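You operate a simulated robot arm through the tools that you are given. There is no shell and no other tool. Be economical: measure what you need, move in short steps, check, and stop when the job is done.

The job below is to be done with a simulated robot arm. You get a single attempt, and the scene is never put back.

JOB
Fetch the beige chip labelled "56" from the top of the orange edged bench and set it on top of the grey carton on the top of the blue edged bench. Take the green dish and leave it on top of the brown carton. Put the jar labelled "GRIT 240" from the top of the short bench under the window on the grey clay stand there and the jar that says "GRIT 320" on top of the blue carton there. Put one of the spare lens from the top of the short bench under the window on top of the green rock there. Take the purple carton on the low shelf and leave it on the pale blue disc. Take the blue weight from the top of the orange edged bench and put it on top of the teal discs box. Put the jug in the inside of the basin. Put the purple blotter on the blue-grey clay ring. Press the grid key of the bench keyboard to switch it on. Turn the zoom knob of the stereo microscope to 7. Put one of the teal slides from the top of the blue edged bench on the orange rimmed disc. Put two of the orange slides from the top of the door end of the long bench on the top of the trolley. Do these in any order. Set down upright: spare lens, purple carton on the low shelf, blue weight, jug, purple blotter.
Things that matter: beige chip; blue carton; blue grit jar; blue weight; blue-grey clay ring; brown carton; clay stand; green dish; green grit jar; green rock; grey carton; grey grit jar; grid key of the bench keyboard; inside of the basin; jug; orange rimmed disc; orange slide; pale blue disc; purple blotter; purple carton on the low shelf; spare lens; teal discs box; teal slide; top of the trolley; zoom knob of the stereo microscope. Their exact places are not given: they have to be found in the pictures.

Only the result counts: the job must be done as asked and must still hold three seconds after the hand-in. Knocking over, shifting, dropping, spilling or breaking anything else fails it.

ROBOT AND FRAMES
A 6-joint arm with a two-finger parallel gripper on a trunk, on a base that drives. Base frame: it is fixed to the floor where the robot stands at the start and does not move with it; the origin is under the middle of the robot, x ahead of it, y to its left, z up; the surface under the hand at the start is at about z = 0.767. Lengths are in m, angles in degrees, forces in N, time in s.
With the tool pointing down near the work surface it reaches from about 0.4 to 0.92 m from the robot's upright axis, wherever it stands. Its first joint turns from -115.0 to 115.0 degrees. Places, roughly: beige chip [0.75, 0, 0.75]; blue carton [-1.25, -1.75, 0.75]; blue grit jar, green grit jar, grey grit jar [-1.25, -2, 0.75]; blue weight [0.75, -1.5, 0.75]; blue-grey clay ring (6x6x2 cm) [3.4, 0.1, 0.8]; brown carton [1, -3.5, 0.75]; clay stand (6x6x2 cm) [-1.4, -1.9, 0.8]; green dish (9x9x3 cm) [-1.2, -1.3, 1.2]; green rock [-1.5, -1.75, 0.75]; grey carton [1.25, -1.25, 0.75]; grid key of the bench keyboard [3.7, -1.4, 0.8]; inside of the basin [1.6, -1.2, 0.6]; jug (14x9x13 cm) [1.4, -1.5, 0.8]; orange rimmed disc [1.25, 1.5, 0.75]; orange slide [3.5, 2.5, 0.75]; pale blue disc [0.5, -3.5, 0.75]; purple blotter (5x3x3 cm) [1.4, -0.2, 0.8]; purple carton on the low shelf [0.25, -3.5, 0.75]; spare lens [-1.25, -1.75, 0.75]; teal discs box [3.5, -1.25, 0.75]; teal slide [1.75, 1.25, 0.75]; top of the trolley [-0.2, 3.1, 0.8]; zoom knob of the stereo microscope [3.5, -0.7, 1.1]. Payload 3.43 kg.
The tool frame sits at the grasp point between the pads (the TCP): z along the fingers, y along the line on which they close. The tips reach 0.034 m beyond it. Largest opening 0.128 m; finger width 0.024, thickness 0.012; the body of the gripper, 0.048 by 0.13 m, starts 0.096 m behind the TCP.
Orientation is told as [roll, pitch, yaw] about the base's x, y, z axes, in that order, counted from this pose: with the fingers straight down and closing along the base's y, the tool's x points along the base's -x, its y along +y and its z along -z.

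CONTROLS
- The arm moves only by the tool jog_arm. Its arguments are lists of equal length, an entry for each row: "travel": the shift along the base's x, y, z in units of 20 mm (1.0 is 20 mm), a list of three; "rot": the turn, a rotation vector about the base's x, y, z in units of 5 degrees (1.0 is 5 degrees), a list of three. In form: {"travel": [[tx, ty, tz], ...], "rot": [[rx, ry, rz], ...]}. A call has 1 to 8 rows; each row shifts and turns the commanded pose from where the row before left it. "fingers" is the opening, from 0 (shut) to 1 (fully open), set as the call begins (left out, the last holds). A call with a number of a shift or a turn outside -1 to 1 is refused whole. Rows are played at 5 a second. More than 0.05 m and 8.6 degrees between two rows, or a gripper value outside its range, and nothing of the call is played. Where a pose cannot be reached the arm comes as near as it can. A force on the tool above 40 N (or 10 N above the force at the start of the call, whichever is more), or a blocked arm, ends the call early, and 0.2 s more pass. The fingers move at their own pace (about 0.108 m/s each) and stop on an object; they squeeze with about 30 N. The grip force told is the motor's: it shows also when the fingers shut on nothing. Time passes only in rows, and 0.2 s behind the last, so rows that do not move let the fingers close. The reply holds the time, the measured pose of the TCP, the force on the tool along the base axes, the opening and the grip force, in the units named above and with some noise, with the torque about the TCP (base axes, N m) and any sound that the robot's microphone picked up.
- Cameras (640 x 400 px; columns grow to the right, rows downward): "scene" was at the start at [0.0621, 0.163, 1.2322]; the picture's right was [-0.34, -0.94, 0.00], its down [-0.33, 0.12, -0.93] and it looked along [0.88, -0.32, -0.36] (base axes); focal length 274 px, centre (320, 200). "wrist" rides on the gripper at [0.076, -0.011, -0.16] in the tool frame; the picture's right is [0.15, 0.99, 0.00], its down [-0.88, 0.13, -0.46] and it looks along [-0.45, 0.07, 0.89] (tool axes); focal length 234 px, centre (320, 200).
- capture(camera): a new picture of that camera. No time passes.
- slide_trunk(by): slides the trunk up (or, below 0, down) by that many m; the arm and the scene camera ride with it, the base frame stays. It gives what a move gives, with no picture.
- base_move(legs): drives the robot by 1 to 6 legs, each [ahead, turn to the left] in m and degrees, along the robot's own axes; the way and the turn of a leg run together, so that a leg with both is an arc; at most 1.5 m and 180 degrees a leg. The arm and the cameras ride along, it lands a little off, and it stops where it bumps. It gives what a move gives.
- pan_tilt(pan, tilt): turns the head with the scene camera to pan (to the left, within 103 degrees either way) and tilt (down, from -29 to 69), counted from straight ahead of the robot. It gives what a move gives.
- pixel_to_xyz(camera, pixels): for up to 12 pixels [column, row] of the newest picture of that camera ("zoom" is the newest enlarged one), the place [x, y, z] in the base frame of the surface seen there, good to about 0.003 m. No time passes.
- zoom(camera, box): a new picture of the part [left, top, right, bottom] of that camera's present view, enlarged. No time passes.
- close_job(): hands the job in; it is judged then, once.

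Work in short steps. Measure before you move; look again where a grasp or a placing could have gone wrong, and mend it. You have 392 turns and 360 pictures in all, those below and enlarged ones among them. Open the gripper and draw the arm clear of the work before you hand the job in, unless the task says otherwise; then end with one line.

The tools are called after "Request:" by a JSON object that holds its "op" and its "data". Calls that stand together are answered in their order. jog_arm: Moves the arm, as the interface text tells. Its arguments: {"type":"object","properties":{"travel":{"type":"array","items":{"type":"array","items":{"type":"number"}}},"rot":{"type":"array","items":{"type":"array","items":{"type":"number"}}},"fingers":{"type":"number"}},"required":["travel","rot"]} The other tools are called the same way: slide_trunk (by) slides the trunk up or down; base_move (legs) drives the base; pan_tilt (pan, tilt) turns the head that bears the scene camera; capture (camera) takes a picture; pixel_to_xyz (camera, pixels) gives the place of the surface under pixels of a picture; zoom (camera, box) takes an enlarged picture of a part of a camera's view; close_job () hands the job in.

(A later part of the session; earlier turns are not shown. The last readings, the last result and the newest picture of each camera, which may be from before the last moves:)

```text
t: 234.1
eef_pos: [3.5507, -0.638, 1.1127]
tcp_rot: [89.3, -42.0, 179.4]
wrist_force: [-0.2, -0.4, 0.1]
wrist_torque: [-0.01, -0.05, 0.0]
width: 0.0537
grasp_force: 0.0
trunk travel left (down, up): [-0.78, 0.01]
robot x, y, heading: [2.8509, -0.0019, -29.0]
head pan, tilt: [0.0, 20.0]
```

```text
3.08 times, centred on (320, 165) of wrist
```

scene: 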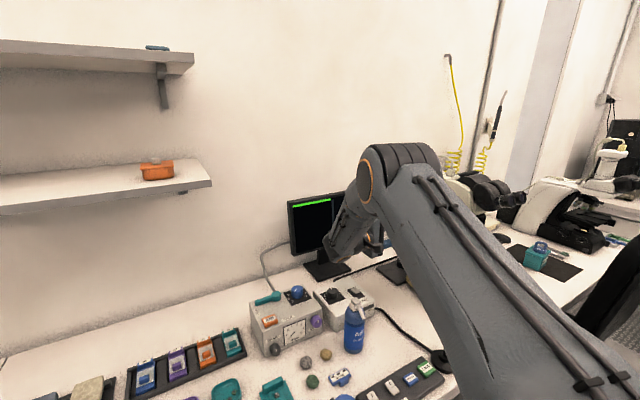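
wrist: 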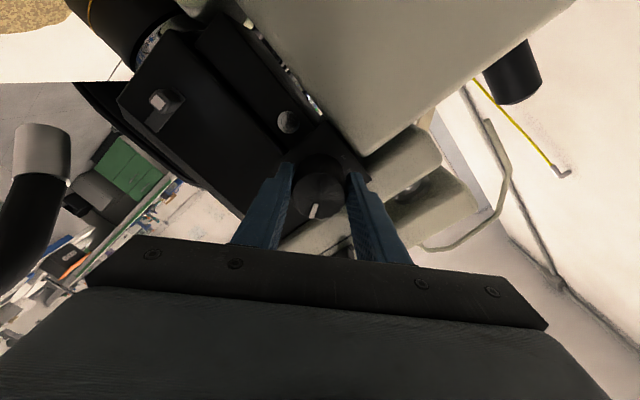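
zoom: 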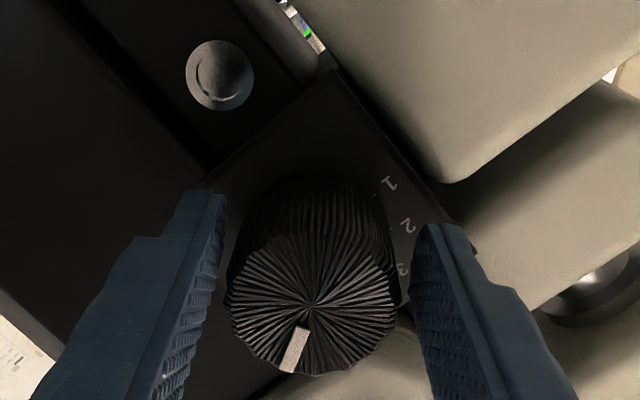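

The wrist has reached its joint limit at ~138°. I back off along +y, wind the tool back 60° clear of the knob, and will re-grasp.

Request:
{"op": "jog_arm", "data": {"travel": [[0, 1, 0], [0, 1, 0.1], [-0.1, 1, 0.1], [-0.2, 0, 0.1], [0, 0, 0], [0, 0, 0], [0, 0, 0], [0, 0, 0]], "rot": [[0, 0, 0], [0, 0, 0], [0, 0, 0], [0, 1, 0], [0, 1, 0], [0, 1, 0], [0, 1, 0], [0, 1, 0]]}}

Request:
{"op": "jog_arm", "data": {"travel": [[0, 0, 0], [0, 0, 0], [0, 0, 0], [0, 0, 0], [0, 0, 0], [0, 0, 0], [0, 0, 0]], "rot": [[0, 1, 0], [0, 1, 0], [0, 1, 0], [0, 1, 0], [0, 1, 0], [0, 1, 0], [0, 1, 0]]}}

Request:
{"op": "zoom", "data": {"camera": "wrist", "box": [240, 70, 400, 230]}}

```text
t: 235.9
eef_pos: [3.5648, -0.588, 1.1212]
tcp_rot: [90.0, -67.0, 178.9]
wrist_force: [-0.6, 0.5, -0.6]
wrist_torque: [-0.03, 0.01, 0.02]
width: 0.054
grasp_force: 0.0
out of reach, approached as far as the arm can: row 1, 2, 3
trunk travel left (down, up): [-0.78, 0.01]
robot x, y, heading: [2.8543, -0.0062, -29.0]
head pan, tilt: [0.0, 20.0]
```

```text
t: 237.5
eef_pos: [3.5654, -0.5871, 1.1215]
tcp_rot: [-93.4, -78.0, 2.3]
wrist_force: [1.2, 0.4, -0.7]
wrist_torque: [0.02, 0.01, -0.02]
width: 0.0538
grasp_force: 0.1
trunk travel left (down, up): [-0.78, 0.01]
robot x, y, heading: [2.8518, -0.0013, -29.1]
head pan, tilt: [0.0, 20.0]
```

```text
2.50 times, centred on (320, 150) of wrist
```

zoom: 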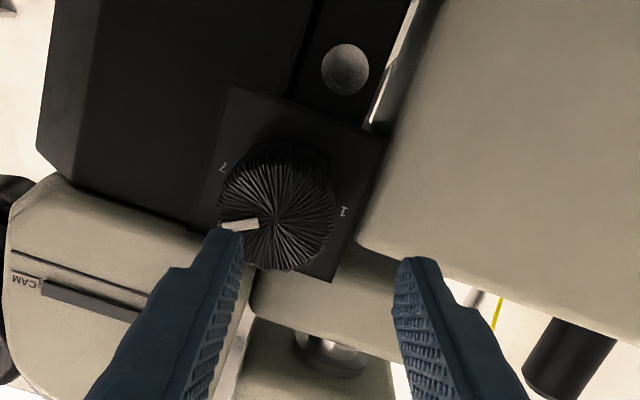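

The pointer stands about 30° short of the "7" mark. I re-centre on the axis (x −21 mm), advance over the knob and check.

Request:
{"op": "jog_arm", "data": {"travel": [[-0.55, 0, 0], [-0.55, 0, -0.07], [0, 0, 0], [0, -0.78, 0], [0, -0.78, 0], [0, -0.75, 0]], "rot": [[0, 0, 0], [0, 0, 0], [0, 0, 0], [0, 0, 0], [0, 0, 0], [0, 0, 0]]}}

Request:
{"op": "zoom", "data": {"camera": "wrist", "box": [240, 70, 400, 230]}}

```text
t: 238.9
eef_pos: [3.5425, -0.6326, 1.1184]
tcp_rot: [-93.4, -78.2, 2.3]
wrist_force: [-0.5, -0.3, -0.5]
wrist_torque: [0.02, -0.01, 0.02]
width: 0.054
grasp_force: 0.1
trunk travel left (down, up): [-0.78, 0.01]
robot x, y, heading: [2.8479, -0.0023, -29.1]
head pan, tilt: [0.0, 20.0]
```

```text
2.50 times, centred on (320, 150) of wrist
```

zoom: 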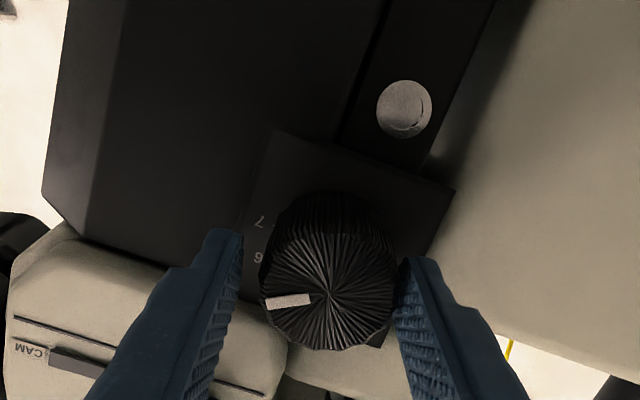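

I close, turn 30°, then open to judge the pointer.

Request:
{"op": "jog_arm", "data": {"travel": [[0, 0, 0], [0, 0, 0], [0, 0, 0]], "rot": [[0, 0, 0], [0, 0, 0], [0, 0, 0]], "fingers": 0}}

Request:
{"op": "jog_arm", "data": {"travel": [[0, 0, 0], [0, 0, 0], [0, 0, 0], [0, 0, 0], [0, 0, 0], [0, 0, 0], [0, 0, 0]], "rot": [[0, -1, 0], [0, -1, 0], [0, -1, 0], [0, -1, 0], [0, -1, 0], [0, -1, 0], [0, 0, 0]]}}

Request:
{"op": "jog_arm", "data": {"travel": [[0, 0, 0], [0, 0, 0]], "rot": [[0, 0, 0], [0, 0, 0]], "fingers": 0.42}}

Request:
{"op": "zoom", "data": {"camera": "wrist", "box": [240, 70, 400, 230]}}

```text
t: 239.7
eef_pos: [3.5452, -0.6319, 1.1177]
tcp_rot: [-93.1, -78.1, 2.4]
wrist_force: [19.0, -7.6, -1.2]
wrist_torque: [0.6, -0.04, 1.74]
width: 0.0447
grasp_force: 44.9
trunk travel left (down, up): [-0.78, 0.01]
robot x, y, heading: [2.8493, -0.0016, -29.0]
head pan, tilt: [0.0, 20.0]
```

```text
t: 241.3
eef_pos: [3.5435, -0.6315, 1.1211]
tcp_rot: [90.5, -71.9, 178.5]
wrist_force: [19.3, 14.9, -2.5]
wrist_torque: [0.13, -0.04, 1.43]
width: 0.0448
grasp_force: 45.1
trunk travel left (down, up): [-0.78, 0.01]
robot x, y, heading: [2.8522, 0.0016, -29.0]
head pan, tilt: [0.0, 20.0]
```

```text
t: 241.9
eef_pos: [3.5422, -0.6321, 1.1214]
tcp_rot: [90.5, -71.9, 178.5]
wrist_force: [0.0, -0.3, -0.2]
wrist_torque: [0.0, -0.03, 0.03]
width: 0.0538
grasp_force: 0.0
trunk travel left (down, up): [-0.78, 0.01]
robot x, y, heading: [2.8533, 0.0018, -29.1]
head pan, tilt: [0.0, 20.0]
```

```text
2.50 times, centred on (320, 150) of wrist
```

zoom: 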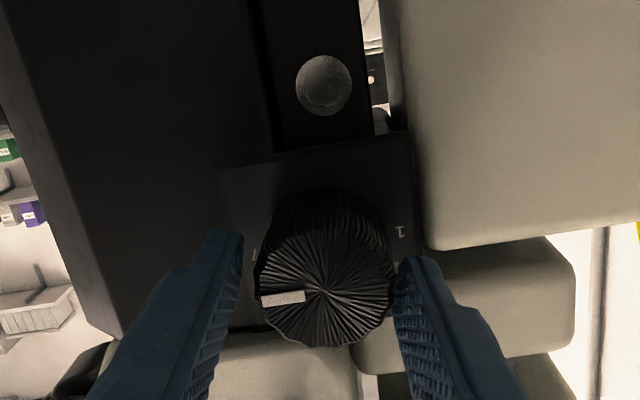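

The pointer now lines up with the 1–7 line, on the 7 side. I back off and measure it precisely.

Request:
{"op": "jog_arm", "data": {"travel": [[0, 1, 0], [0, 1, 0], [0, 1, 0], [0, 1, 0]], "rot": [[0, 0, 0], [0, 0, 0], [0, 0, 0], [0, 0, 0]]}}

Request:
{"op": "zoom", "data": {"camera": "wrist", "box": [270, 90, 370, 190]}}

```text
t: 242.9
eef_pos: [3.541, -0.5515, 1.1213]
tcp_rot: [90.3, -72.0, 178.6]
wrist_force: [-0.3, 0.1, 0.3]
wrist_torque: [-0.03, 0.0, -0.01]
width: 0.0537
grasp_force: 0.0
trunk travel left (down, up): [-0.78, 0.01]
robot x, y, heading: [2.8491, -0.0009, -29.2]
head pan, tilt: [0.0, 20.0]
```

```text
4.00 times, centred on (320, 140) of wrist
```

zoom: 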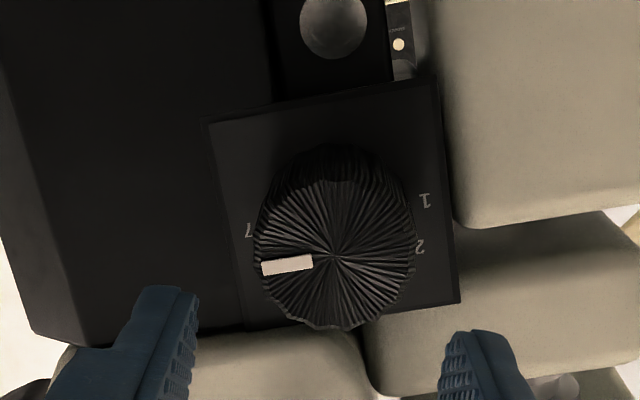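

Request:
{"op": "pixel_to_xyz", "data": {"camera": "zoom", "pixels": [[266, 268], [275, 267], [285, 266], [295, 265], [308, 263], [335, 256], [424, 199], [248, 230]]}}

```text
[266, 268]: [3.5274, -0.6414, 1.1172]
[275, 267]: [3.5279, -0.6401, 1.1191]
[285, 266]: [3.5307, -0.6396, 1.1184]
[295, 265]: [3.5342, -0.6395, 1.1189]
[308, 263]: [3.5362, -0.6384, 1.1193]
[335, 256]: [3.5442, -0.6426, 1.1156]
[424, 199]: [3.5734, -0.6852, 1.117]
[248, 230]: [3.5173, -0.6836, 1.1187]
```

The pointer lies along the 7 direction (z within 2 mm of the axis). The zoom knob is done; I bring the tool back to vertical, moving away from the microscope.

Request:
{"op": "jog_arm", "data": {"travel": [[0, 1, 0], [0, 1, 0.3], [-0.2, 0.5, 0.3], [-0.3, 0.2, 0.3], [-0.3, 0, 0.3], [-0.3, 0, 0.3], [-0.3, 0, 0.3], [-0.3, 0, 0.3]], "rot": [[1, 0, 0], [1, 0, 0], [1, 0, 0], [1, 0, 0], [1, 0, 0], [1, 0, 0], [1, 0, 0], [1, 0, 0]]}}

Request:
{"op": "jog_arm", "data": {"travel": [[-0.3, 0, 0.3], [-0.3, 0, 0.3], [-0.3, 0, 0.2], [-0.3, 0, 0], [-0.3, 0, 0], [-0.3, 0, 0], [-0.3, 0, 0], [-0.3, 0, 0]], "rot": [[1, 0, 0], [1, 0, 0], [1, 0, 0], [1, 0, 0], [1, 0, 0], [1, 0, 0], [1, 0, 0], [1, 0, 0]]}}

Request:
{"op": "pan_tilt", "data": {"pan": 40, "tilt": 40}}

Request:
{"op": "capture", "data": {"camera": "scene"}}

Request:
{"op": "capture", "data": {"camera": "wrist"}}

```text
t: 244.7
eef_pos: [3.5085, -0.499, 1.1623]
tcp_rot: [19.4, -47.1, -117.2]
wrist_force: [0.1, 0.5, 0.1]
wrist_torque: [-0.01, 0.02, 0.04]
width: 0.0538
grasp_force: 0.1
trunk travel left (down, up): [-0.78, 0.01]
robot x, y, heading: [2.8518, -0.0007, -29.1]
head pan, tilt: [0.0, 20.0]
```

```text
t: 246.5
eef_pos: [3.461, -0.4988, 1.1775]
tcp_rot: [2.0, -9.9, -108.4]
wrist_force: [0.6, -0.7, -0.2]
wrist_torque: [-0.02, 0.01, 0.0]
width: 0.0538
grasp_force: 0.1
trunk travel left (down, up): [-0.78, 0.01]
robot x, y, heading: [2.8499, -0.0004, -29.2]
head pan, tilt: [0.0, 20.0]
```

```text
t: 247.5
eef_pos: [3.4613, -0.4982, 1.1782]
tcp_rot: [2.1, -10.1, -108.4]
wrist_force: [-0.8, -0.2, -0.2]
wrist_torque: [0.0, -0.02, 0.03]
width: 0.0539
grasp_force: 0.1
trunk travel left (down, up): [-0.78, 0.01]
robot x, y, heading: [2.8511, 0.0009, -29.0]
head pan, tilt: [40.0, 40.0]
```

```text
266 pictures are left
```

scene: 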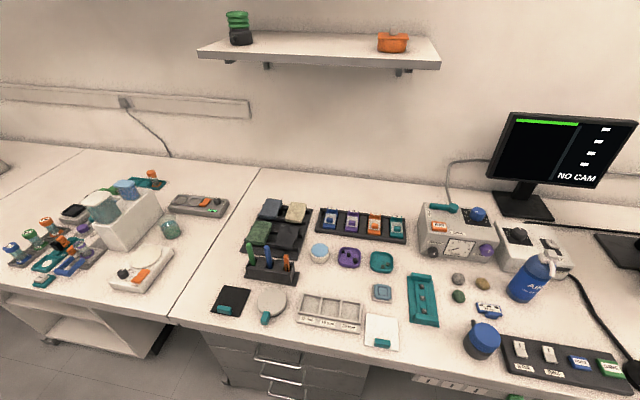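

```text
265 pictures are left
```

wrist: 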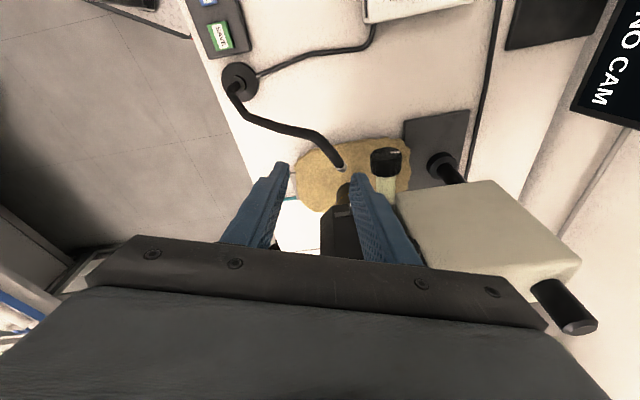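

I zoom on the bench around (350,270) for the blue-grey clay ring.

Request:
{"op": "zoom", "data": {"camera": "scene", "box": [290, 230, 450, 350]}}

Request:
{"op": "pixel_to_xyz", "data": {"camera": "zoom", "pixels": [[370, 195], [348, 190], [388, 186], [350, 222], [392, 220], [370, 172], [370, 225], [175, 65], [355, 110]]}}

```text
3.33 times, centred on (370, 290) of scene
```

zoom: 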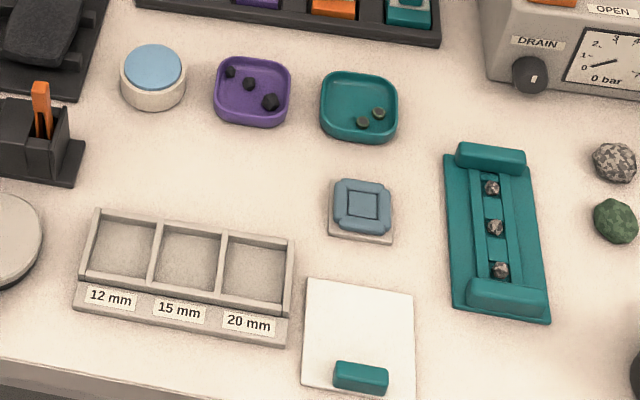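

```text
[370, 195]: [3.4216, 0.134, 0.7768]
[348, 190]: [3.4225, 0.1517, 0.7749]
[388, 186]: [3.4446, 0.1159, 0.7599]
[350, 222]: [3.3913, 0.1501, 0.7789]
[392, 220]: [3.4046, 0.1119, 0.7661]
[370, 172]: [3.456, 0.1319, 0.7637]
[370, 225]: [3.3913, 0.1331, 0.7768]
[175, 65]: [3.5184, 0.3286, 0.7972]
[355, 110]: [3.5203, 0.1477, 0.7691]
```

The ring is the blue-grey square frame at zoom (362,205), about [3.41, 0.14], top 0.778. Now I fetch the blotter: un-tilt, pull in the arm, reverse and turn to face the blue bench.

Request:
{"op": "jog_arm", "data": {"travel": [[-0.77, 0.63, 0.3], [-0.77, 0.63, 0.3], [-0.77, 0.63, 0.3], [-0.77, 0.63, 0.3], [-0.77, 0.63, 0.3], [-0.77, 0.63, 0.3], [-0.77, 0.63, 0], [-0.77, 0.63, 0]], "rot": [[1, 0, 0], [1, 0, 0], [0, 0, 1], [0, 0, 1], [0, 0, 1], [0, 0, 1], [0, 0, 1], [0, 0, 1]]}}

Request:
{"op": "base_move", "data": {"legs": [[-0.5, 0], [0, -151]]}}

Request:
{"op": "pan_tilt", "data": {"pan": 5, "tilt": 35}}

Request:
{"op": "capture", "data": {"camera": "scene"}}

```text
t: 249.3
eef_pos: [3.3393, -0.3972, 1.215]
tcp_rot: [-1.1, -0.5, -78.0]
wrist_force: [1.8, -0.1, -0.5]
wrist_torque: [0.02, 0.02, -0.04]
width: 0.0539
grasp_force: 0.1
trunk travel left (down, up): [-0.78, 0.01]
robot x, y, heading: [2.8547, -0.0021, -29.0]
head pan, tilt: [40.0, 40.0]
```

```text
t: 258.4
eef_pos: [1.7961, 0.3252, 1.2152]
tcp_rot: [-1.1, -0.6, 133.3]
wrist_force: [-1.3, 0.3, 0.1]
wrist_torque: [0.02, 0.02, 0.0]
width: 0.0539
grasp_force: 0.0
trunk travel left (down, up): [-0.78, 0.01]
robot x, y, heading: [2.418, 0.2404, -177.7]
head pan, tilt: [40.0, 40.0]
```

```text
t: 259.4
eef_pos: [1.7951, 0.3251, 1.2153]
tcp_rot: [-1.1, -0.5, 133.3]
wrist_force: [-0.8, 0.3, 0.5]
wrist_torque: [0.02, 0.01, 0.0]
width: 0.0537
grasp_force: 0.0
trunk travel left (down, up): [-0.78, 0.01]
robot x, y, heading: [2.4206, 0.239, -177.8]
head pan, tilt: [5.0, 35.0]
```

```text
263 pictures are left
```

scene: 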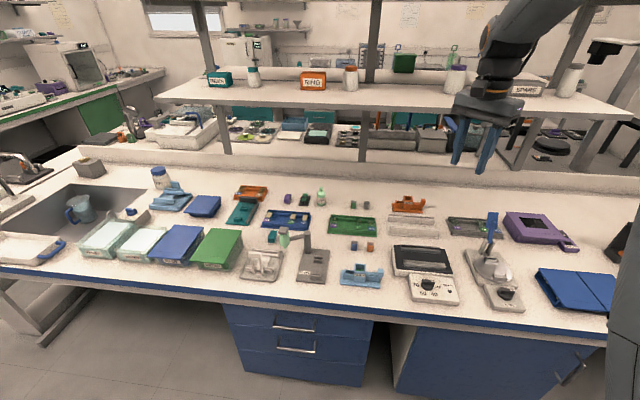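

Blue bench in view; the purple blotter may be the small item at (288,199). I zoom and measure, with the shelf edge and the bench front.

Request:
{"op": "zoom", "data": {"camera": "scene", "box": [220, 170, 400, 290]}}

Request:
{"op": "pixel_to_xyz", "data": {"camera": "scene", "pixels": [[288, 196], [288, 201], [304, 199], [321, 197], [364, 108], [230, 303], [300, 315], [284, 236], [535, 225], [355, 244]]}}

```text
3.33 times, centred on (310, 230) of scene
```

zoom: 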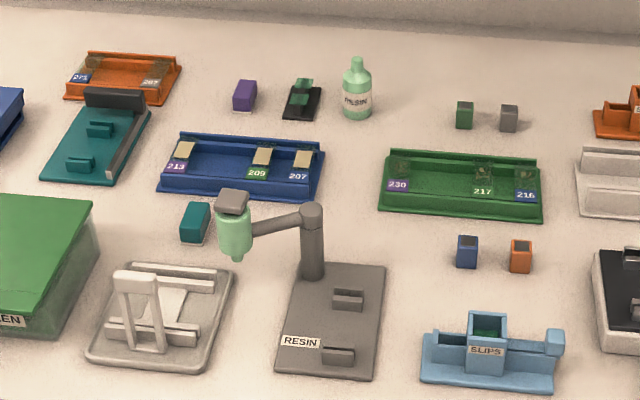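

```text
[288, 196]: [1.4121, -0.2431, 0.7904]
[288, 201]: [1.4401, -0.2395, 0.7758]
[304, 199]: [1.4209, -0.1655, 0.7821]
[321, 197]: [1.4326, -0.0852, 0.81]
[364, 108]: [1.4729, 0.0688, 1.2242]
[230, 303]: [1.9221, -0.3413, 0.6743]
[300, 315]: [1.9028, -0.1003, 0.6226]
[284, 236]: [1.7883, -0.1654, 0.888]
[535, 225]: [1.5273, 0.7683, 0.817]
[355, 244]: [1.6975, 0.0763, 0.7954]
```

The blotter is at about [1.415, -0.243] under the shelf's front edge (x 1.473, z 1.22), so I'll approach with the tool tilted outward. I move the base to y≈-0.22, x≈2.32.

Request:
{"op": "base_move", "data": {"legs": [[0, 88], [0.46, 0], [0, -90], [0.1, 0]]}}

Request:
{"op": "slide_trunk", "data": {"by": -0.2}}

Request:
{"op": "capture", "data": {"camera": "scene"}}

Request:
{"op": "capture", "data": {"camera": "wrist"}}

```text
t: 270.6
eef_pos: [1.7043, -0.0568, 1.215]
tcp_rot: [-1.1, -0.5, 126.7]
wrist_force: [0.0, 0.1, 0.5]
wrist_torque: [0.02, 0.01, -0.01]
width: 0.0537
grasp_force: 0.0
trunk travel left (down, up): [-0.78, 0.01]
robot x, y, heading: [2.3159, -0.2131, 175.5]
head pan, tilt: [5.0, 35.0]
```

```text
t: 272.8
eef_pos: [1.7047, -0.0573, 1.0147]
tcp_rot: [-1.0, -0.5, 126.6]
wrist_force: [0.0, -0.4, 0.8]
wrist_torque: [0.03, -0.02, 0.03]
width: 0.0536
grasp_force: 0.1
trunk travel left (down, up): [-0.58, 0.21]
robot x, y, heading: [2.3124, -0.2133, 175.7]
head pan, tilt: [5.0, 35.0]
```

```text
261 pictures are left
```

scene: 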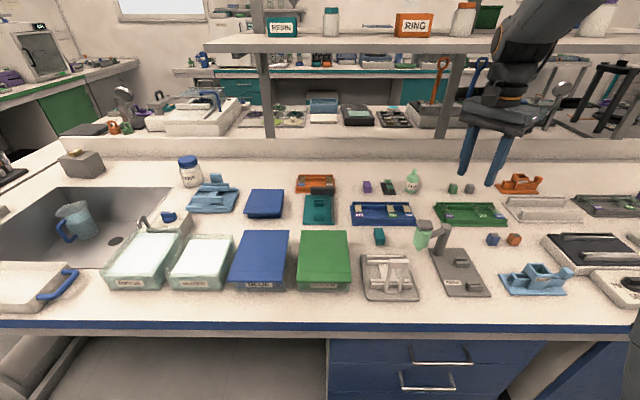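

```text
260 pictures are left
```

wrist: 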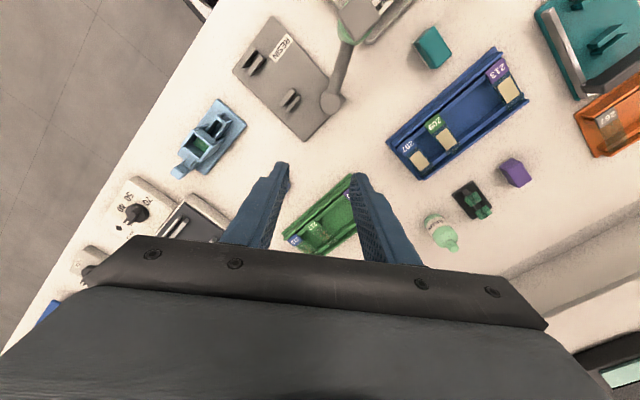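

Request:
{"op": "zoom", "data": {"camera": "wrist", "box": [400, 120, 560, 240]}}

Request:
{"op": "zoom", "data": {"camera": "scene", "box": [330, 160, 450, 250]}}

Request:
{"op": "pixel_to_xyz", "data": {"camera": "zoom", "pixels": [[180, 108], [170, 104], [190, 104], [170, 117], [190, 117], [180, 130], [280, 125], [240, 125], [128, 120], [265, 180]]}}

```text
3.33 times, centred on (480, 180) of wrist
```

zoom: 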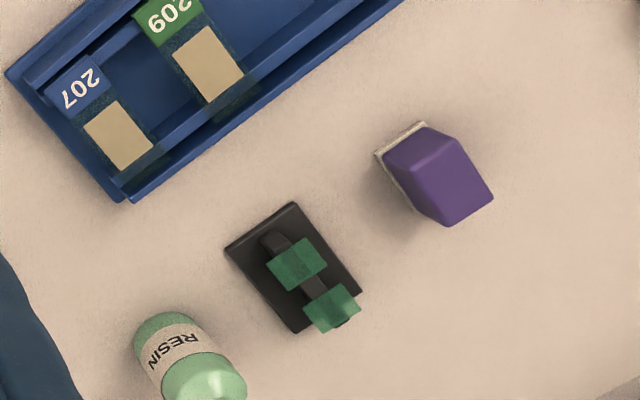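

```text
4.44 times, centred on (390, 205) of scene
```

zoom: 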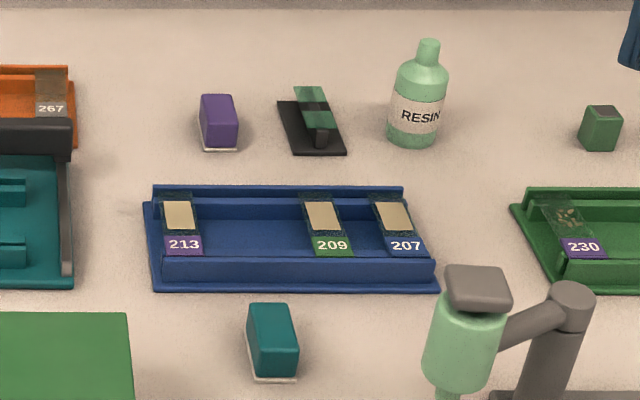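

```text
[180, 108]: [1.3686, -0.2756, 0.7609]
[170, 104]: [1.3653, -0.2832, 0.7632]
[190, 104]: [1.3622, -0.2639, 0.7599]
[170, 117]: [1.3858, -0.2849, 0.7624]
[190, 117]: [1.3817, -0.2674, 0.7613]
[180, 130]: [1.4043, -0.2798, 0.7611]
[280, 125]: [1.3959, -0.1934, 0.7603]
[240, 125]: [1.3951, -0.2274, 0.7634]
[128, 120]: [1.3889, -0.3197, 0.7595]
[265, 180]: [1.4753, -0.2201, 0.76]
```

Request:
{"op": "pixel_to_xyz", "data": {"camera": "zoom", "pixels": [[219, 108], [204, 97], [230, 97], [207, 123], [236, 123], [220, 145], [238, 145], [203, 148], [290, 105], [345, 150]]}}

```text
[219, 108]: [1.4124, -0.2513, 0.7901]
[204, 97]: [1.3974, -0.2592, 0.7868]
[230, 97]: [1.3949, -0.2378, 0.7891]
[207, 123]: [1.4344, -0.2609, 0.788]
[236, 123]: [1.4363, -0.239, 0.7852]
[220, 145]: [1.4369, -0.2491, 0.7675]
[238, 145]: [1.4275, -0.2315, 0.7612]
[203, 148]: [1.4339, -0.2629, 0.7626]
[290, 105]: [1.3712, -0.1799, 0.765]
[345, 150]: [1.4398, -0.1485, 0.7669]
```

Blotter centre [1.415, -0.249], about 4.6×2.6 cm, long side along x. I turn the tool to yaw 180 and tilt it 30° outward while moving in.

Request:
{"op": "jog_arm", "data": {"travel": [[-0.5, -0.9, 0], [-0.5, -0.9, 0], [-0.5, -0.9, 0], [-0.5, -0.9, 0], [-0.5, -0.9, 0], [-0.5, -0.9, 0], [-0.5, -0.9, 0], [-0.5, -0.9, 0]], "rot": [[0, 0, 0.97], [0, 0, 0.97], [0, 0, 0.97], [0, 0, 0.97], [0, 0, 0.97], [0, 0, 0.97], [0, 0, 0.97], [0, 0, 0.97]], "fingers": 0.42}}

Request:
{"op": "jog_arm", "data": {"travel": [[-0.9, -0.3, 0], [-0.9, -0.3, 0], [-0.9, -0.3, 0], [-0.9, -0.3, -0.3], [-0.9, -0.3, -0.3], [-0.9, -0.3, -0.3], [-0.9, -0.3, -0.3], [-0.9, -0.3, -0.3]], "rot": [[0, 0, 0.97], [0, 0, 0.97], [0, 0, 0.97], [0, 1, 0], [0, 1, 0], [0, 1, 0], [0, 1, 0], [0, 1, 0]]}}

Request:
{"op": "capture", "data": {"camera": "wrist"}}

Request:
{"op": "capture", "data": {"camera": "scene"}}

```text
t: 274.6
eef_pos: [1.624, -0.2017, 1.0173]
tcp_rot: [-1.2, -0.4, 165.6]
wrist_force: [1.0, -0.1, -0.2]
wrist_torque: [-0.04, 0.03, 0.01]
width: 0.0538
grasp_force: 0.0
trunk travel left (down, up): [-0.58, 0.21]
robot x, y, heading: [2.3128, -0.2125, 175.6]
head pan, tilt: [5.0, 35.0]
```

```text
t: 276.4
eef_pos: [1.4793, -0.2494, 0.9842]
tcp_rot: [-1.1, -25.6, -179.9]
wrist_force: [0.5, 0.7, 0.3]
wrist_torque: [0.01, 0.06, 0.0]
width: 0.0538
grasp_force: 0.1
trunk travel left (down, up): [-0.58, 0.21]
robot x, y, heading: [2.309, -0.2108, 175.7]
head pan, tilt: [5.0, 35.0]
```

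```text
257 pictures are left
```

wrist: 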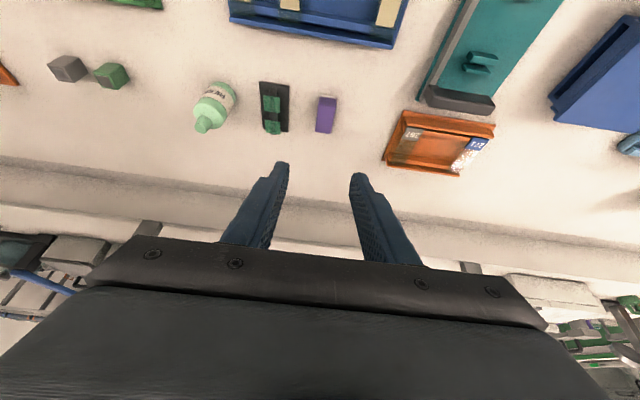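

```text
256 pictures are left
```

scene: 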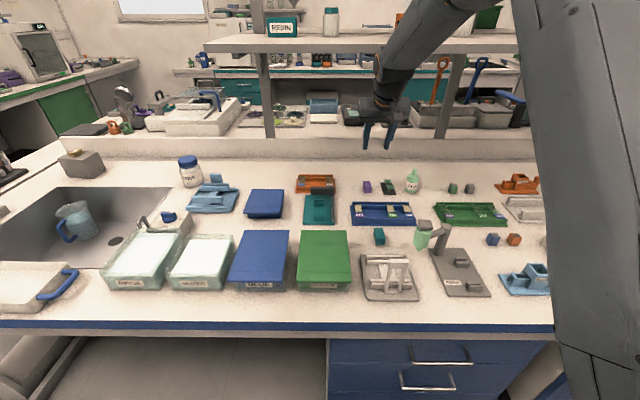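

Lined up with the blotter at (325,114). I descend in two stages along the tilted line.

Request:
{"op": "jog_arm", "data": {"travel": [[-0.2, 0, -0.9], [-0.25, 0, -0.9], [-0.25, 0, -0.9], [-0.25, 0, -0.9], [-0.25, 0, -0.9]], "rot": [[0, 0.9, 0], [0, 0, 0], [0, 0, 0], [0, 0, 0], [0, 0, 0]]}}

Request:
{"op": "capture", "data": {"camera": "wrist"}}

Request:
{"op": "pixel_to_xyz", "data": {"camera": "wrist", "pixels": [[326, 112], [326, 128], [315, 110], [338, 110]]}}

```text
t: 277.6
eef_pos: [1.4556, -0.2475, 0.8959]
tcp_rot: [-1.1, -30.0, -179.9]
wrist_force: [0.2, -0.6, 0.0]
wrist_torque: [-0.04, -0.01, 0.03]
width: 0.0538
grasp_force: 0.0
trunk travel left (down, up): [-0.58, 0.21]
robot x, y, heading: [2.3138, -0.2111, 175.7]
head pan, tilt: [5.0, 35.0]
```

```text
255 pictures are left
```

wrist: 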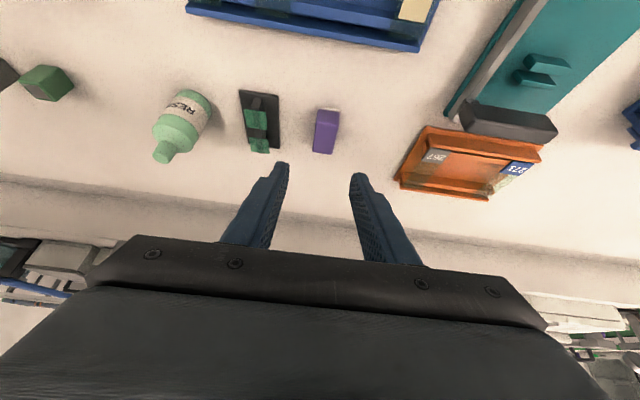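

```text
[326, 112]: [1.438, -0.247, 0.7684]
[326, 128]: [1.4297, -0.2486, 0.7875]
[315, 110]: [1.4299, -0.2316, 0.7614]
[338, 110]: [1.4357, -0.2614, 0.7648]
```

Request:
{"op": "jog_arm", "data": {"travel": [[-0.27, 0, -0.93], [-0.27, 0, -0.93], [-0.27, 0, -0.93], [-0.27, 0, -0.93], [-0.27, 0, -0.9]], "rot": [[0, 0, 0], [0, 0, 0], [0, 0, 0], [0, 0, 0], [0, 0, 0]]}}

Request:
{"op": "capture", "data": {"camera": "wrist"}}

```text
t: 278.8
eef_pos: [1.4288, -0.2506, 0.8051]
tcp_rot: [-1.1, -30.1, -179.8]
wrist_force: [0.4, 0.8, 0.0]
wrist_torque: [0.0, -0.02, 0.02]
width: 0.054
grasp_force: 0.0
trunk travel left (down, up): [-0.58, 0.21]
robot x, y, heading: [2.3146, -0.2122, 175.7]
head pan, tilt: [5.0, 35.0]
```

```text
254 pictures are left
```

wrist: 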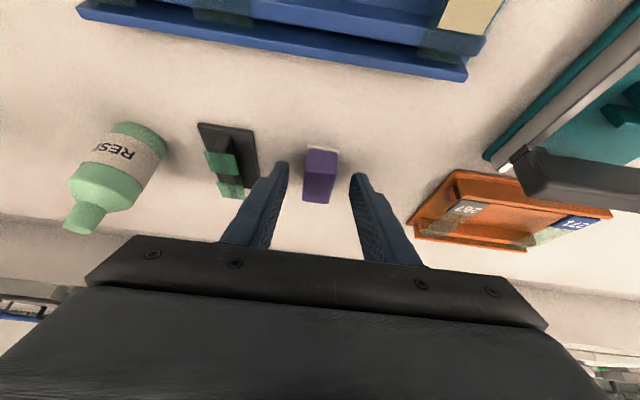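

Block is between the fingers. I close and lift straight up 8 cm.

Request:
{"op": "jog_arm", "data": {"travel": [[0, 0, 0], [0, 0, 0], [0, 0, 0], [0.3, 0, 1], [0.3, 0, 1], [0.3, 0, 1], [0.3, 0, 1]], "rot": [[0, 0, 0], [0, 0, 0], [0, 0, 0], [0, 0, 0], [0, 0, 0], [0, 0, 0], [0, 0, 0]], "fingers": 0}}

Request:
{"op": "capture", "data": {"camera": "wrist"}}

```text
t: 280.4
eef_pos: [1.4514, -0.2499, 0.8817]
tcp_rot: [-1.2, -30.0, -179.9]
wrist_force: [-0.8, 0.9, -0.7]
wrist_torque: [0.0, 0.02, 0.02]
width: 0.0248
grasp_force: 29.7
trunk travel left (down, up): [-0.58, 0.21]
robot x, y, heading: [2.3108, -0.2129, 175.7]
head pan, tilt: [5.0, 35.0]
```

```text
253 pictures are left
```

wrist: 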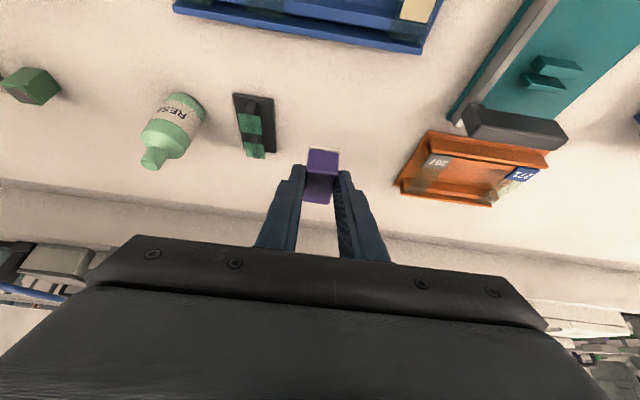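

The blotter is held. I raise the trunk, pull back, and drive across the aisle to face the ring.

Request:
{"op": "slide_trunk", "data": {"by": 0.2}}

Request:
{"op": "jog_arm", "data": {"travel": [[1, 0.2, 0], [1, 0.2, 0], [1, 0.2, 0], [1, 0.2, 0], [1, 0.2, 0], [1, 0.2, 0], [1, 0.2, 0], [1, 0.2, 0]], "rot": [[0, 0, 0], [0, 0, 0], [0, 0, 0], [0, 0, 0], [0, 0, 0], [0, 0, 0], [0, 0, 0], [0, 0, 0]]}}

Request:
{"op": "base_move", "data": {"legs": [[-0.1, 0], [0, -141], [0.45, 0], [0, -30]]}}

Request:
{"op": "pan_tilt", "data": {"pan": 5, "tilt": 45}}

Request:
{"op": "capture", "data": {"camera": "scene"}}

Request:
{"op": "capture", "data": {"camera": "wrist"}}

```text
t: 282.5
eef_pos: [1.4542, -0.2491, 1.0825]
tcp_rot: [-1.0, -30.0, -179.9]
wrist_force: [-0.2, 0.0, -0.2]
wrist_torque: [0.01, 0.02, 0.01]
width: 0.0248
grasp_force: 29.7
trunk travel left (down, up): [-0.78, 0.01]
robot x, y, heading: [2.3115, -0.2129, 175.4]
head pan, tilt: [5.0, 35.0]
```

```text
t: 284.3
eef_pos: [1.6114, -0.2167, 1.0823]
tcp_rot: [-1.1, -29.9, -179.9]
wrist_force: [0.0, -0.5, -0.3]
wrist_torque: [0.03, -0.02, -0.02]
width: 0.0249
grasp_force: 29.9
trunk travel left (down, up): [-0.78, 0.01]
robot x, y, heading: [2.3103, -0.2113, 175.6]
head pan, tilt: [5.0, 35.0]
```

```text
t: 295.1
eef_pos: [3.4636, 0.1585, 1.0824]
tcp_rot: [-1.1, -30.0, 9.3]
wrist_force: [0.0, -0.2, -0.6]
wrist_torque: [0.02, 0.04, 0.01]
width: 0.0246
grasp_force: 30.6
trunk travel left (down, up): [-0.78, 0.01]
robot x, y, heading: [2.7745, 0.0399, 4.8]
head pan, tilt: [5.0, 35.0]
```

```text
t: 295.8
eef_pos: [3.4643, 0.1586, 1.0818]
tcp_rot: [-1.1, -30.0, 9.3]
wrist_force: [0.2, -0.3, 1.1]
wrist_torque: [0.02, 0.03, 0.01]
width: 0.0247
grasp_force: 29.8
trunk travel left (down, up): [-0.78, 0.01]
robot x, y, heading: [2.7717, 0.0414, 4.9]
head pan, tilt: [5.0, 45.0]
```

```text
252 pictures are left
```

scene: 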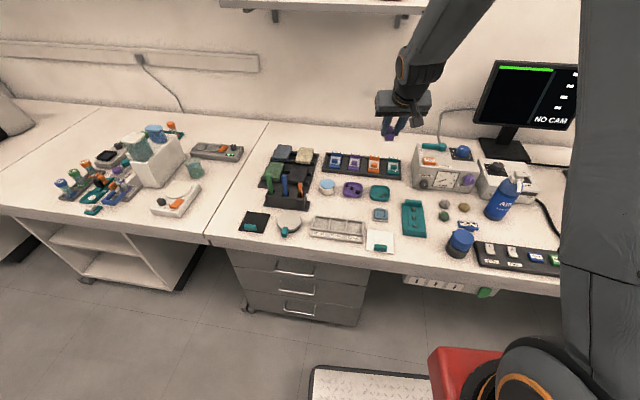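

```text
251 pictures are left
```

wrist: 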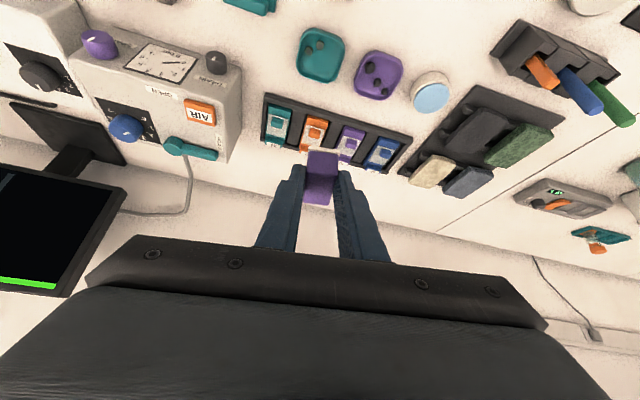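

Ring at (380,214) in the scene. I zoom and measure it precisely.

Request:
{"op": "zoom", "data": {"camera": "scene", "box": [350, 190, 410, 235]}}

Request:
{"op": "pixel_to_xyz", "data": {"camera": "zoom", "pixels": [[320, 205], [285, 170], [350, 170], [280, 240], [360, 240], [320, 165], [320, 235], [270, 205], [370, 205], [320, 255]]}}

```text
8.89 times, centred on (380, 212) of scene
```

zoom: 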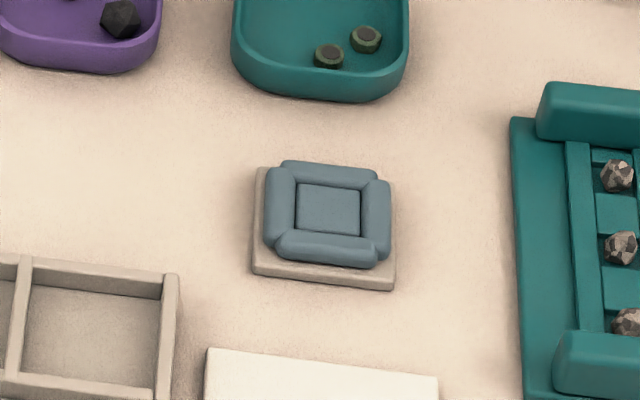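

```text
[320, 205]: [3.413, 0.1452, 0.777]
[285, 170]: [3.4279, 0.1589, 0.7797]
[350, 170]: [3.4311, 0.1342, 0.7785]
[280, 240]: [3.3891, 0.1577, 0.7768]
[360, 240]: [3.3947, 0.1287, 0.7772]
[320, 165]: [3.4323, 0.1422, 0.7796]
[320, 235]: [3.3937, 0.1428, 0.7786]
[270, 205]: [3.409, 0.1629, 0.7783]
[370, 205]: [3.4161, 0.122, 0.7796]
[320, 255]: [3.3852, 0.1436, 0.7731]
```

Ring centre [3.412, 0.143], rim top 0.780. I shift so the block is above it, align yaw, and lower by trunk.

Request:
{"op": "jog_arm", "data": {"travel": [[-0.82, -0.17, 0], [-0.82, -0.17, 0], [-0.82, -0.17, 0], [-0.82, -0.17, 0]], "rot": [[0, 0, -0.45], [0, 0, -0.45], [0, 0, -0.45], [0, 0, -0.45]]}}

Request:
{"op": "slide_trunk", "data": {"by": -0.22}}

Request:
{"op": "capture", "data": {"camera": "wrist"}}

Request:
{"op": "zoom", "data": {"camera": "scene", "box": [330, 150, 450, 240]}}

```text
t: 296.8
eef_pos: [3.3995, 0.1456, 1.0833]
tcp_rot: [-1.1, -30.0, 0.4]
wrist_force: [0.1, -0.4, -0.7]
wrist_torque: [0.0, 0.04, 0.01]
width: 0.025
grasp_force: 30.2
trunk travel left (down, up): [-0.78, 0.01]
robot x, y, heading: [2.7728, 0.0404, 4.8]
head pan, tilt: [5.0, 45.0]
```

```text
t: 299.1
eef_pos: [3.3999, 0.1451, 0.8621]
tcp_rot: [-1.1, -30.0, 0.3]
wrist_force: [-0.2, 1.0, -0.4]
wrist_torque: [-0.05, -0.02, 0.01]
width: 0.0245
grasp_force: 29.8
trunk travel left (down, up): [-0.56, 0.23]
robot x, y, heading: [2.7704, 0.0461, 5.0]
head pan, tilt: [5.0, 45.0]
```

```text
249 pictures are left
```

wrist: 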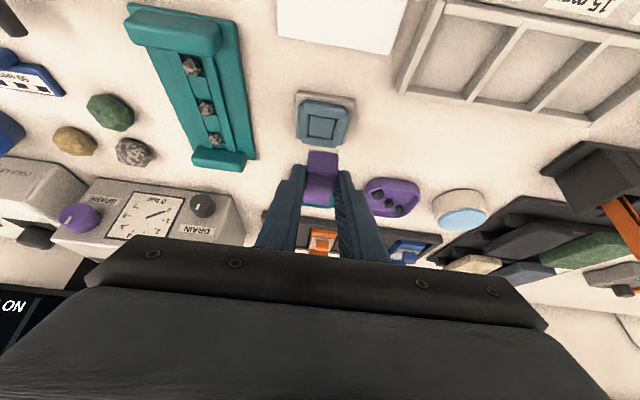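

```text
4.44 times, centred on (390, 195) of scene
```

zoom: 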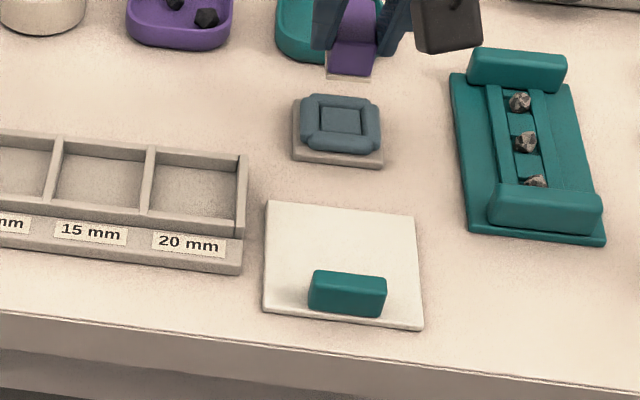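

Request:
{"op": "pixel_to_xyz", "data": {"camera": "zoom", "pixels": [[350, 60], [332, 72], [368, 72], [350, 72], [345, 20], [340, 120]]}}

```text
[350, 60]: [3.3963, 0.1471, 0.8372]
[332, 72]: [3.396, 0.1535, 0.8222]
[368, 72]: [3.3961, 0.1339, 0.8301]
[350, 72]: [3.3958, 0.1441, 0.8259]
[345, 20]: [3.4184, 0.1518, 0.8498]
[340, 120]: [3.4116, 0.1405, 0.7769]
```

The block's front is at x 3.396, so its centre is 3.419; I shift back 6 mm and lower onto the ring, feeling for contact.

Request:
{"op": "jog_arm", "data": {"travel": [[-0.3, 0, -0.5], [0, 0, -0.7], [0, 0, -0.55], [0, 0, 0]], "rot": [[0, 0, 0], [0, 0, 0], [0, 0, 0], [0, 0, 0]]}}

Request:
{"op": "jog_arm", "data": {"travel": [[0, 0, -0.1], [0, 0, 0]], "rot": [[0, 0, 0], [0, 0, 0]]}}

Request:
{"op": "jog_arm", "data": {"travel": [[0, 0, -0.1], [0, 0, 0]], "rot": [[0, 0, 0], [0, 0, 0]]}}

Request:
{"op": "zoom", "data": {"camera": "scene", "box": [330, 150, 450, 240]}}

```text
t: 300.1
eef_pos: [3.393, 0.1442, 0.8277]
tcp_rot: [-1.1, -30.0, 0.3]
wrist_force: [0.4, 0.1, -1.1]
wrist_torque: [-0.02, 0.01, 0.0]
width: 0.0251
grasp_force: 29.5
trunk travel left (down, up): [-0.56, 0.23]
robot x, y, heading: [2.7716, 0.0387, 4.9]
head pan, tilt: [5.0, 45.0]
```

```text
t: 300.7
eef_pos: [3.3942, 0.1446, 0.8266]
tcp_rot: [-1.1, -29.9, 0.4]
wrist_force: [-0.2, -0.3, -1.4]
wrist_torque: [0.01, 0.01, 0.02]
width: 0.025
grasp_force: 30.3
trunk travel left (down, up): [-0.56, 0.23]
robot x, y, heading: [2.7742, 0.0454, 4.9]
head pan, tilt: [5.0, 45.0]
```

```text
t: 301.3
eef_pos: [3.3919, 0.145, 0.8245]
tcp_rot: [-1.1, -30.0, 0.3]
wrist_force: [1.0, -0.4, -0.8]
wrist_torque: [0.01, 0.06, 0.03]
width: 0.0249
grasp_force: 29.7
trunk travel left (down, up): [-0.56, 0.23]
robot x, y, heading: [2.7734, 0.0447, 4.8]
head pan, tilt: [5.0, 45.0]
```

```text
4.44 times, centred on (390, 195) of scene
```

zoom: 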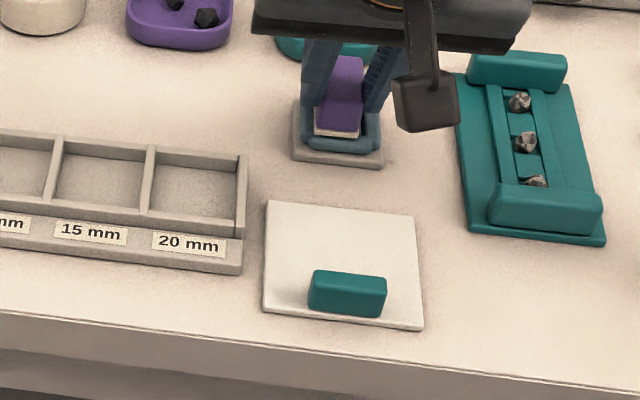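

Request:
{"op": "pixel_to_xyz", "data": {"camera": "zoom", "pixels": [[338, 118], [320, 128], [356, 130], [338, 142], [345, 65]]}}

Request:
{"op": "jog_arm", "data": {"travel": [[0, 0, -0.1], [0, 0, 0]], "rot": [[0, 0, 0], [0, 0, 0]]}}

```text
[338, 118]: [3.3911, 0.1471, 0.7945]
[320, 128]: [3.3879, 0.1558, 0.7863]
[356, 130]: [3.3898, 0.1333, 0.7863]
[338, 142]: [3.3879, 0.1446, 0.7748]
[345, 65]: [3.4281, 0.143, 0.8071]
```

```text
t: 301.9
eef_pos: [3.3934, 0.1444, 0.8219]
tcp_rot: [-1.2, -30.0, 0.3]
wrist_force: [0.5, 0.3, 0.1]
wrist_torque: [-0.01, 0.02, 0.01]
width: 0.0249
grasp_force: 30.2
trunk travel left (down, up): [-0.56, 0.23]
robot x, y, heading: [2.774, 0.0438, 4.8]
head pan, tilt: [5.0, 45.0]
```

Request:
{"op": "jog_arm", "data": {"travel": [[0, 0, -0.08], [0, 0, 0]], "rot": [[0, 0, 0], [0, 0, 0]]}}

Request:
{"op": "jog_arm", "data": {"travel": [[0, 0, -0.08], [0, 0, 0]], "rot": [[0, 0, 0], [0, 0, 0]]}}

```text
t: 302.5
eef_pos: [3.3929, 0.1456, 0.8208]
tcp_rot: [-1.1, -30.1, 0.3]
wrist_force: [-0.5, -1.0, 13.5]
wrist_torque: [0.13, -0.15, -0.02]
width: 0.0248
grasp_force: 29.8
trunk travel left (down, up): [-0.56, 0.23]
robot x, y, heading: [2.7718, 0.043, 4.9]
head pan, tilt: [5.0, 45.0]
```

```text
t: 303.1
eef_pos: [3.3937, 0.1447, 0.8194]
tcp_rot: [-1.1, -30.0, 0.2]
wrist_force: [-4.0, -2.7, 25.2]
wrist_torque: [0.08, -0.23, -0.03]
width: 0.025
grasp_force: 29.7
trunk travel left (down, up): [-0.56, 0.23]
robot x, y, heading: [2.7706, 0.0404, 4.8]
head pan, tilt: [5.0, 45.0]
```

Firm contact. I ease up 1 mm, open, and draw back along the tool axis.

Request:
{"op": "jog_arm", "data": {"travel": [[0, 0, 0.07], [0, 0, 0]], "rot": [[0, 0, 0], [0, 0, 0]]}}

Request:
{"op": "jog_arm", "data": {"travel": [[0, 0, 0], [0, 0, 0], [-0.5, 0, 0.87], [-0.5, 0, 0.87], [-0.5, 0, 0.87], [-0.5, 0, 0.87], [-0.5, 0, 0.87]], "rot": [[0, 0, 0], [0, 0, 0], [0, 0, 0], [0, 0, 0], [0, 0, 0], [0, 0, 0], [0, 0, 0]], "fingers": 0.42}}

Request:
{"op": "capture", "data": {"camera": "wrist"}}

Request:
{"op": "zoom", "data": {"camera": "scene", "box": [330, 150, 450, 240]}}

```text
t: 303.7
eef_pos: [3.3936, 0.1443, 0.8197]
tcp_rot: [-1.1, -30.0, 0.4]
wrist_force: [4.6, 1.0, 15.1]
wrist_torque: [0.18, -0.51, -0.01]
width: 0.0247
grasp_force: 29.5
trunk travel left (down, up): [-0.56, 0.23]
robot x, y, heading: [2.7745, 0.0437, 4.8]
head pan, tilt: [5.0, 45.0]
```

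```text
t: 305.3
eef_pos: [3.3405, 0.1433, 0.9057]
tcp_rot: [-1.1, -29.9, 0.2]
wrist_force: [-0.5, -0.5, -0.1]
wrist_torque: [-0.01, -0.01, -0.01]
width: 0.0536
grasp_force: 0.1
trunk travel left (down, up): [-0.56, 0.23]
robot x, y, heading: [2.7726, 0.0455, 4.7]
head pan, tilt: [5.0, 45.0]
```

```text
246 pictures are left
```

wrist: 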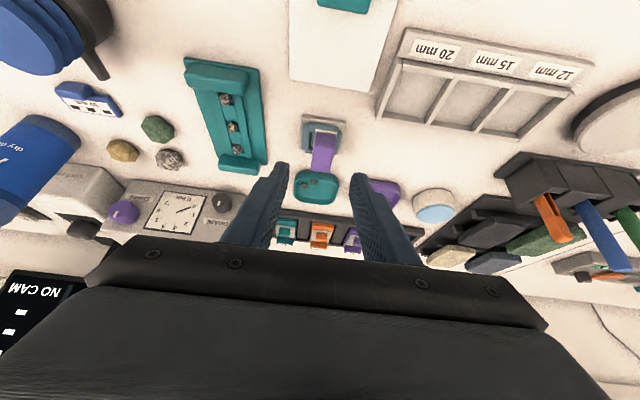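

```text
4.44 times, centred on (390, 195) of scene
```

zoom: 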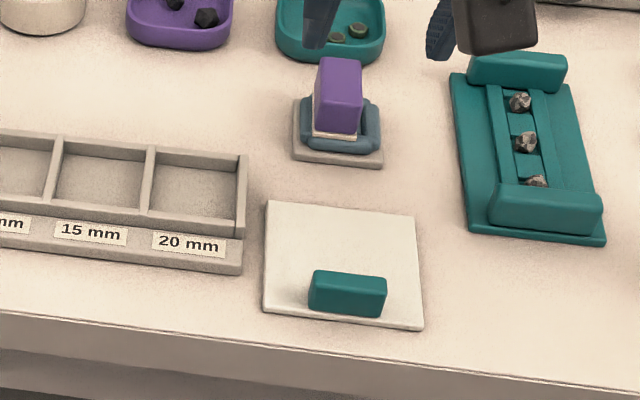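

I check that the blotter lies level: sampling its top front and rear.

Request:
{"op": "pixel_to_xyz", "data": {"camera": "zoom", "pixels": [[325, 92], [340, 95], [355, 100], [327, 64], [340, 66], [357, 66], [340, 80], [318, 130], [352, 135]]}}

```text
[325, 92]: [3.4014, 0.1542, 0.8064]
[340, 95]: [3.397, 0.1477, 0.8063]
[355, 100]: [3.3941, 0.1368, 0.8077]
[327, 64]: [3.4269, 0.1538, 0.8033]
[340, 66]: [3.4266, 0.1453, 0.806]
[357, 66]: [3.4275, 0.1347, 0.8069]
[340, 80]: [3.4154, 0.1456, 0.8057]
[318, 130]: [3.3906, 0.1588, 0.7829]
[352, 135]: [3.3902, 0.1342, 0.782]
```

The blotter lies level at z 0.806. Next the teal slide: raise, un-tilt, pull in, and drive north to face the blue bench at y≈1.3.

Request:
{"op": "slide_trunk", "data": {"by": 0.235}}

Request:
{"op": "jog_arm", "data": {"travel": [[-0.3, -0.2, 0.5], [-0.3, -0.2, 0.5], [-0.3, -0.2, 0.5], [-0.3, -0.2, 0], [-0.3, -0.2, 0], [-0.3, -0.2, 0]], "rot": [[0, 1, 0], [0, 1, 0], [0, 1, 0], [0, 1, 0], [0, 1, 0], [0, 1, 0]]}}

Request:
{"op": "base_move", "data": {"legs": [[-0.35, 0], [0, 85], [1.3, 0], [0, 90]]}}

Request:
{"op": "pan_tilt", "data": {"pan": 0, "tilt": 38}}

Request:
{"op": "capture", "data": {"camera": "scene"}}

```text
t: 307.8
eef_pos: [3.3419, 0.145, 1.1371]
tcp_rot: [-1.1, -29.9, 0.3]
wrist_force: [0.2, 0.9, -0.4]
wrist_torque: [0.03, -0.01, 0.01]
width: 0.0537
grasp_force: 0.0
out of reach, approached as far as the arm can: row 1
trunk travel left (down, up): [-0.79, 0.0]
robot x, y, heading: [2.774, 0.0469, 4.9]
head pan, tilt: [5.0, 45.0]
```

```text
t: 309.2
eef_pos: [3.3064, 0.1207, 1.1657]
tcp_rot: [-1.0, 0.1, 0.2]
wrist_force: [0.2, -0.4, 0.2]
wrist_torque: [-0.02, -0.03, 0.01]
width: 0.054
grasp_force: 0.0
trunk travel left (down, up): [-0.79, 0.0]
robot x, y, heading: [2.7734, 0.0447, 4.8]
head pan, tilt: [5.0, 45.0]
```

```text
t: 325.1
eef_pos: [1.8466, 1.28, 1.1673]
tcp_rot: [-1.0, 0.1, 177.0]
wrist_force: [-0.2, -1.1, 0.5]
wrist_torque: [-0.04, -0.03, -0.01]
width: 0.0535
grasp_force: 0.1
trunk travel left (down, up): [-0.79, 0.0]
robot x, y, heading: [2.3837, 1.3289, -178.4]
head pan, tilt: [5.0, 45.0]
```

```text
t: 325.8
eef_pos: [1.8463, 1.2803, 1.1661]
tcp_rot: [-1.0, 0.0, 176.9]
wrist_force: [0.0, -0.6, 0.0]
wrist_torque: [-0.02, 0.05, 0.03]
width: 0.0537
grasp_force: 0.0
trunk travel left (down, up): [-0.79, 0.0]
robot x, y, heading: [2.3855, 1.327, -178.5]
head pan, tilt: [0.0, 38.0]
```

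```text
244 pictures are left
```

scene: 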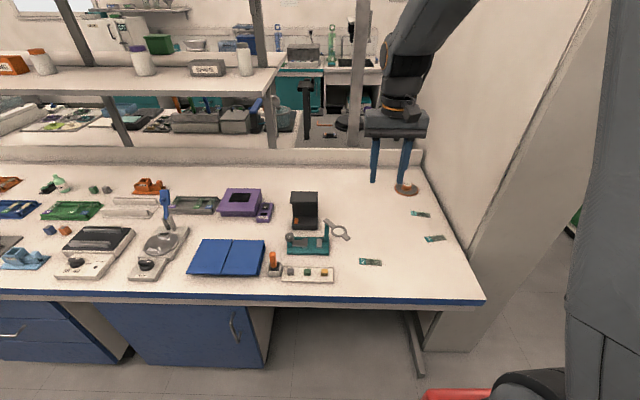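

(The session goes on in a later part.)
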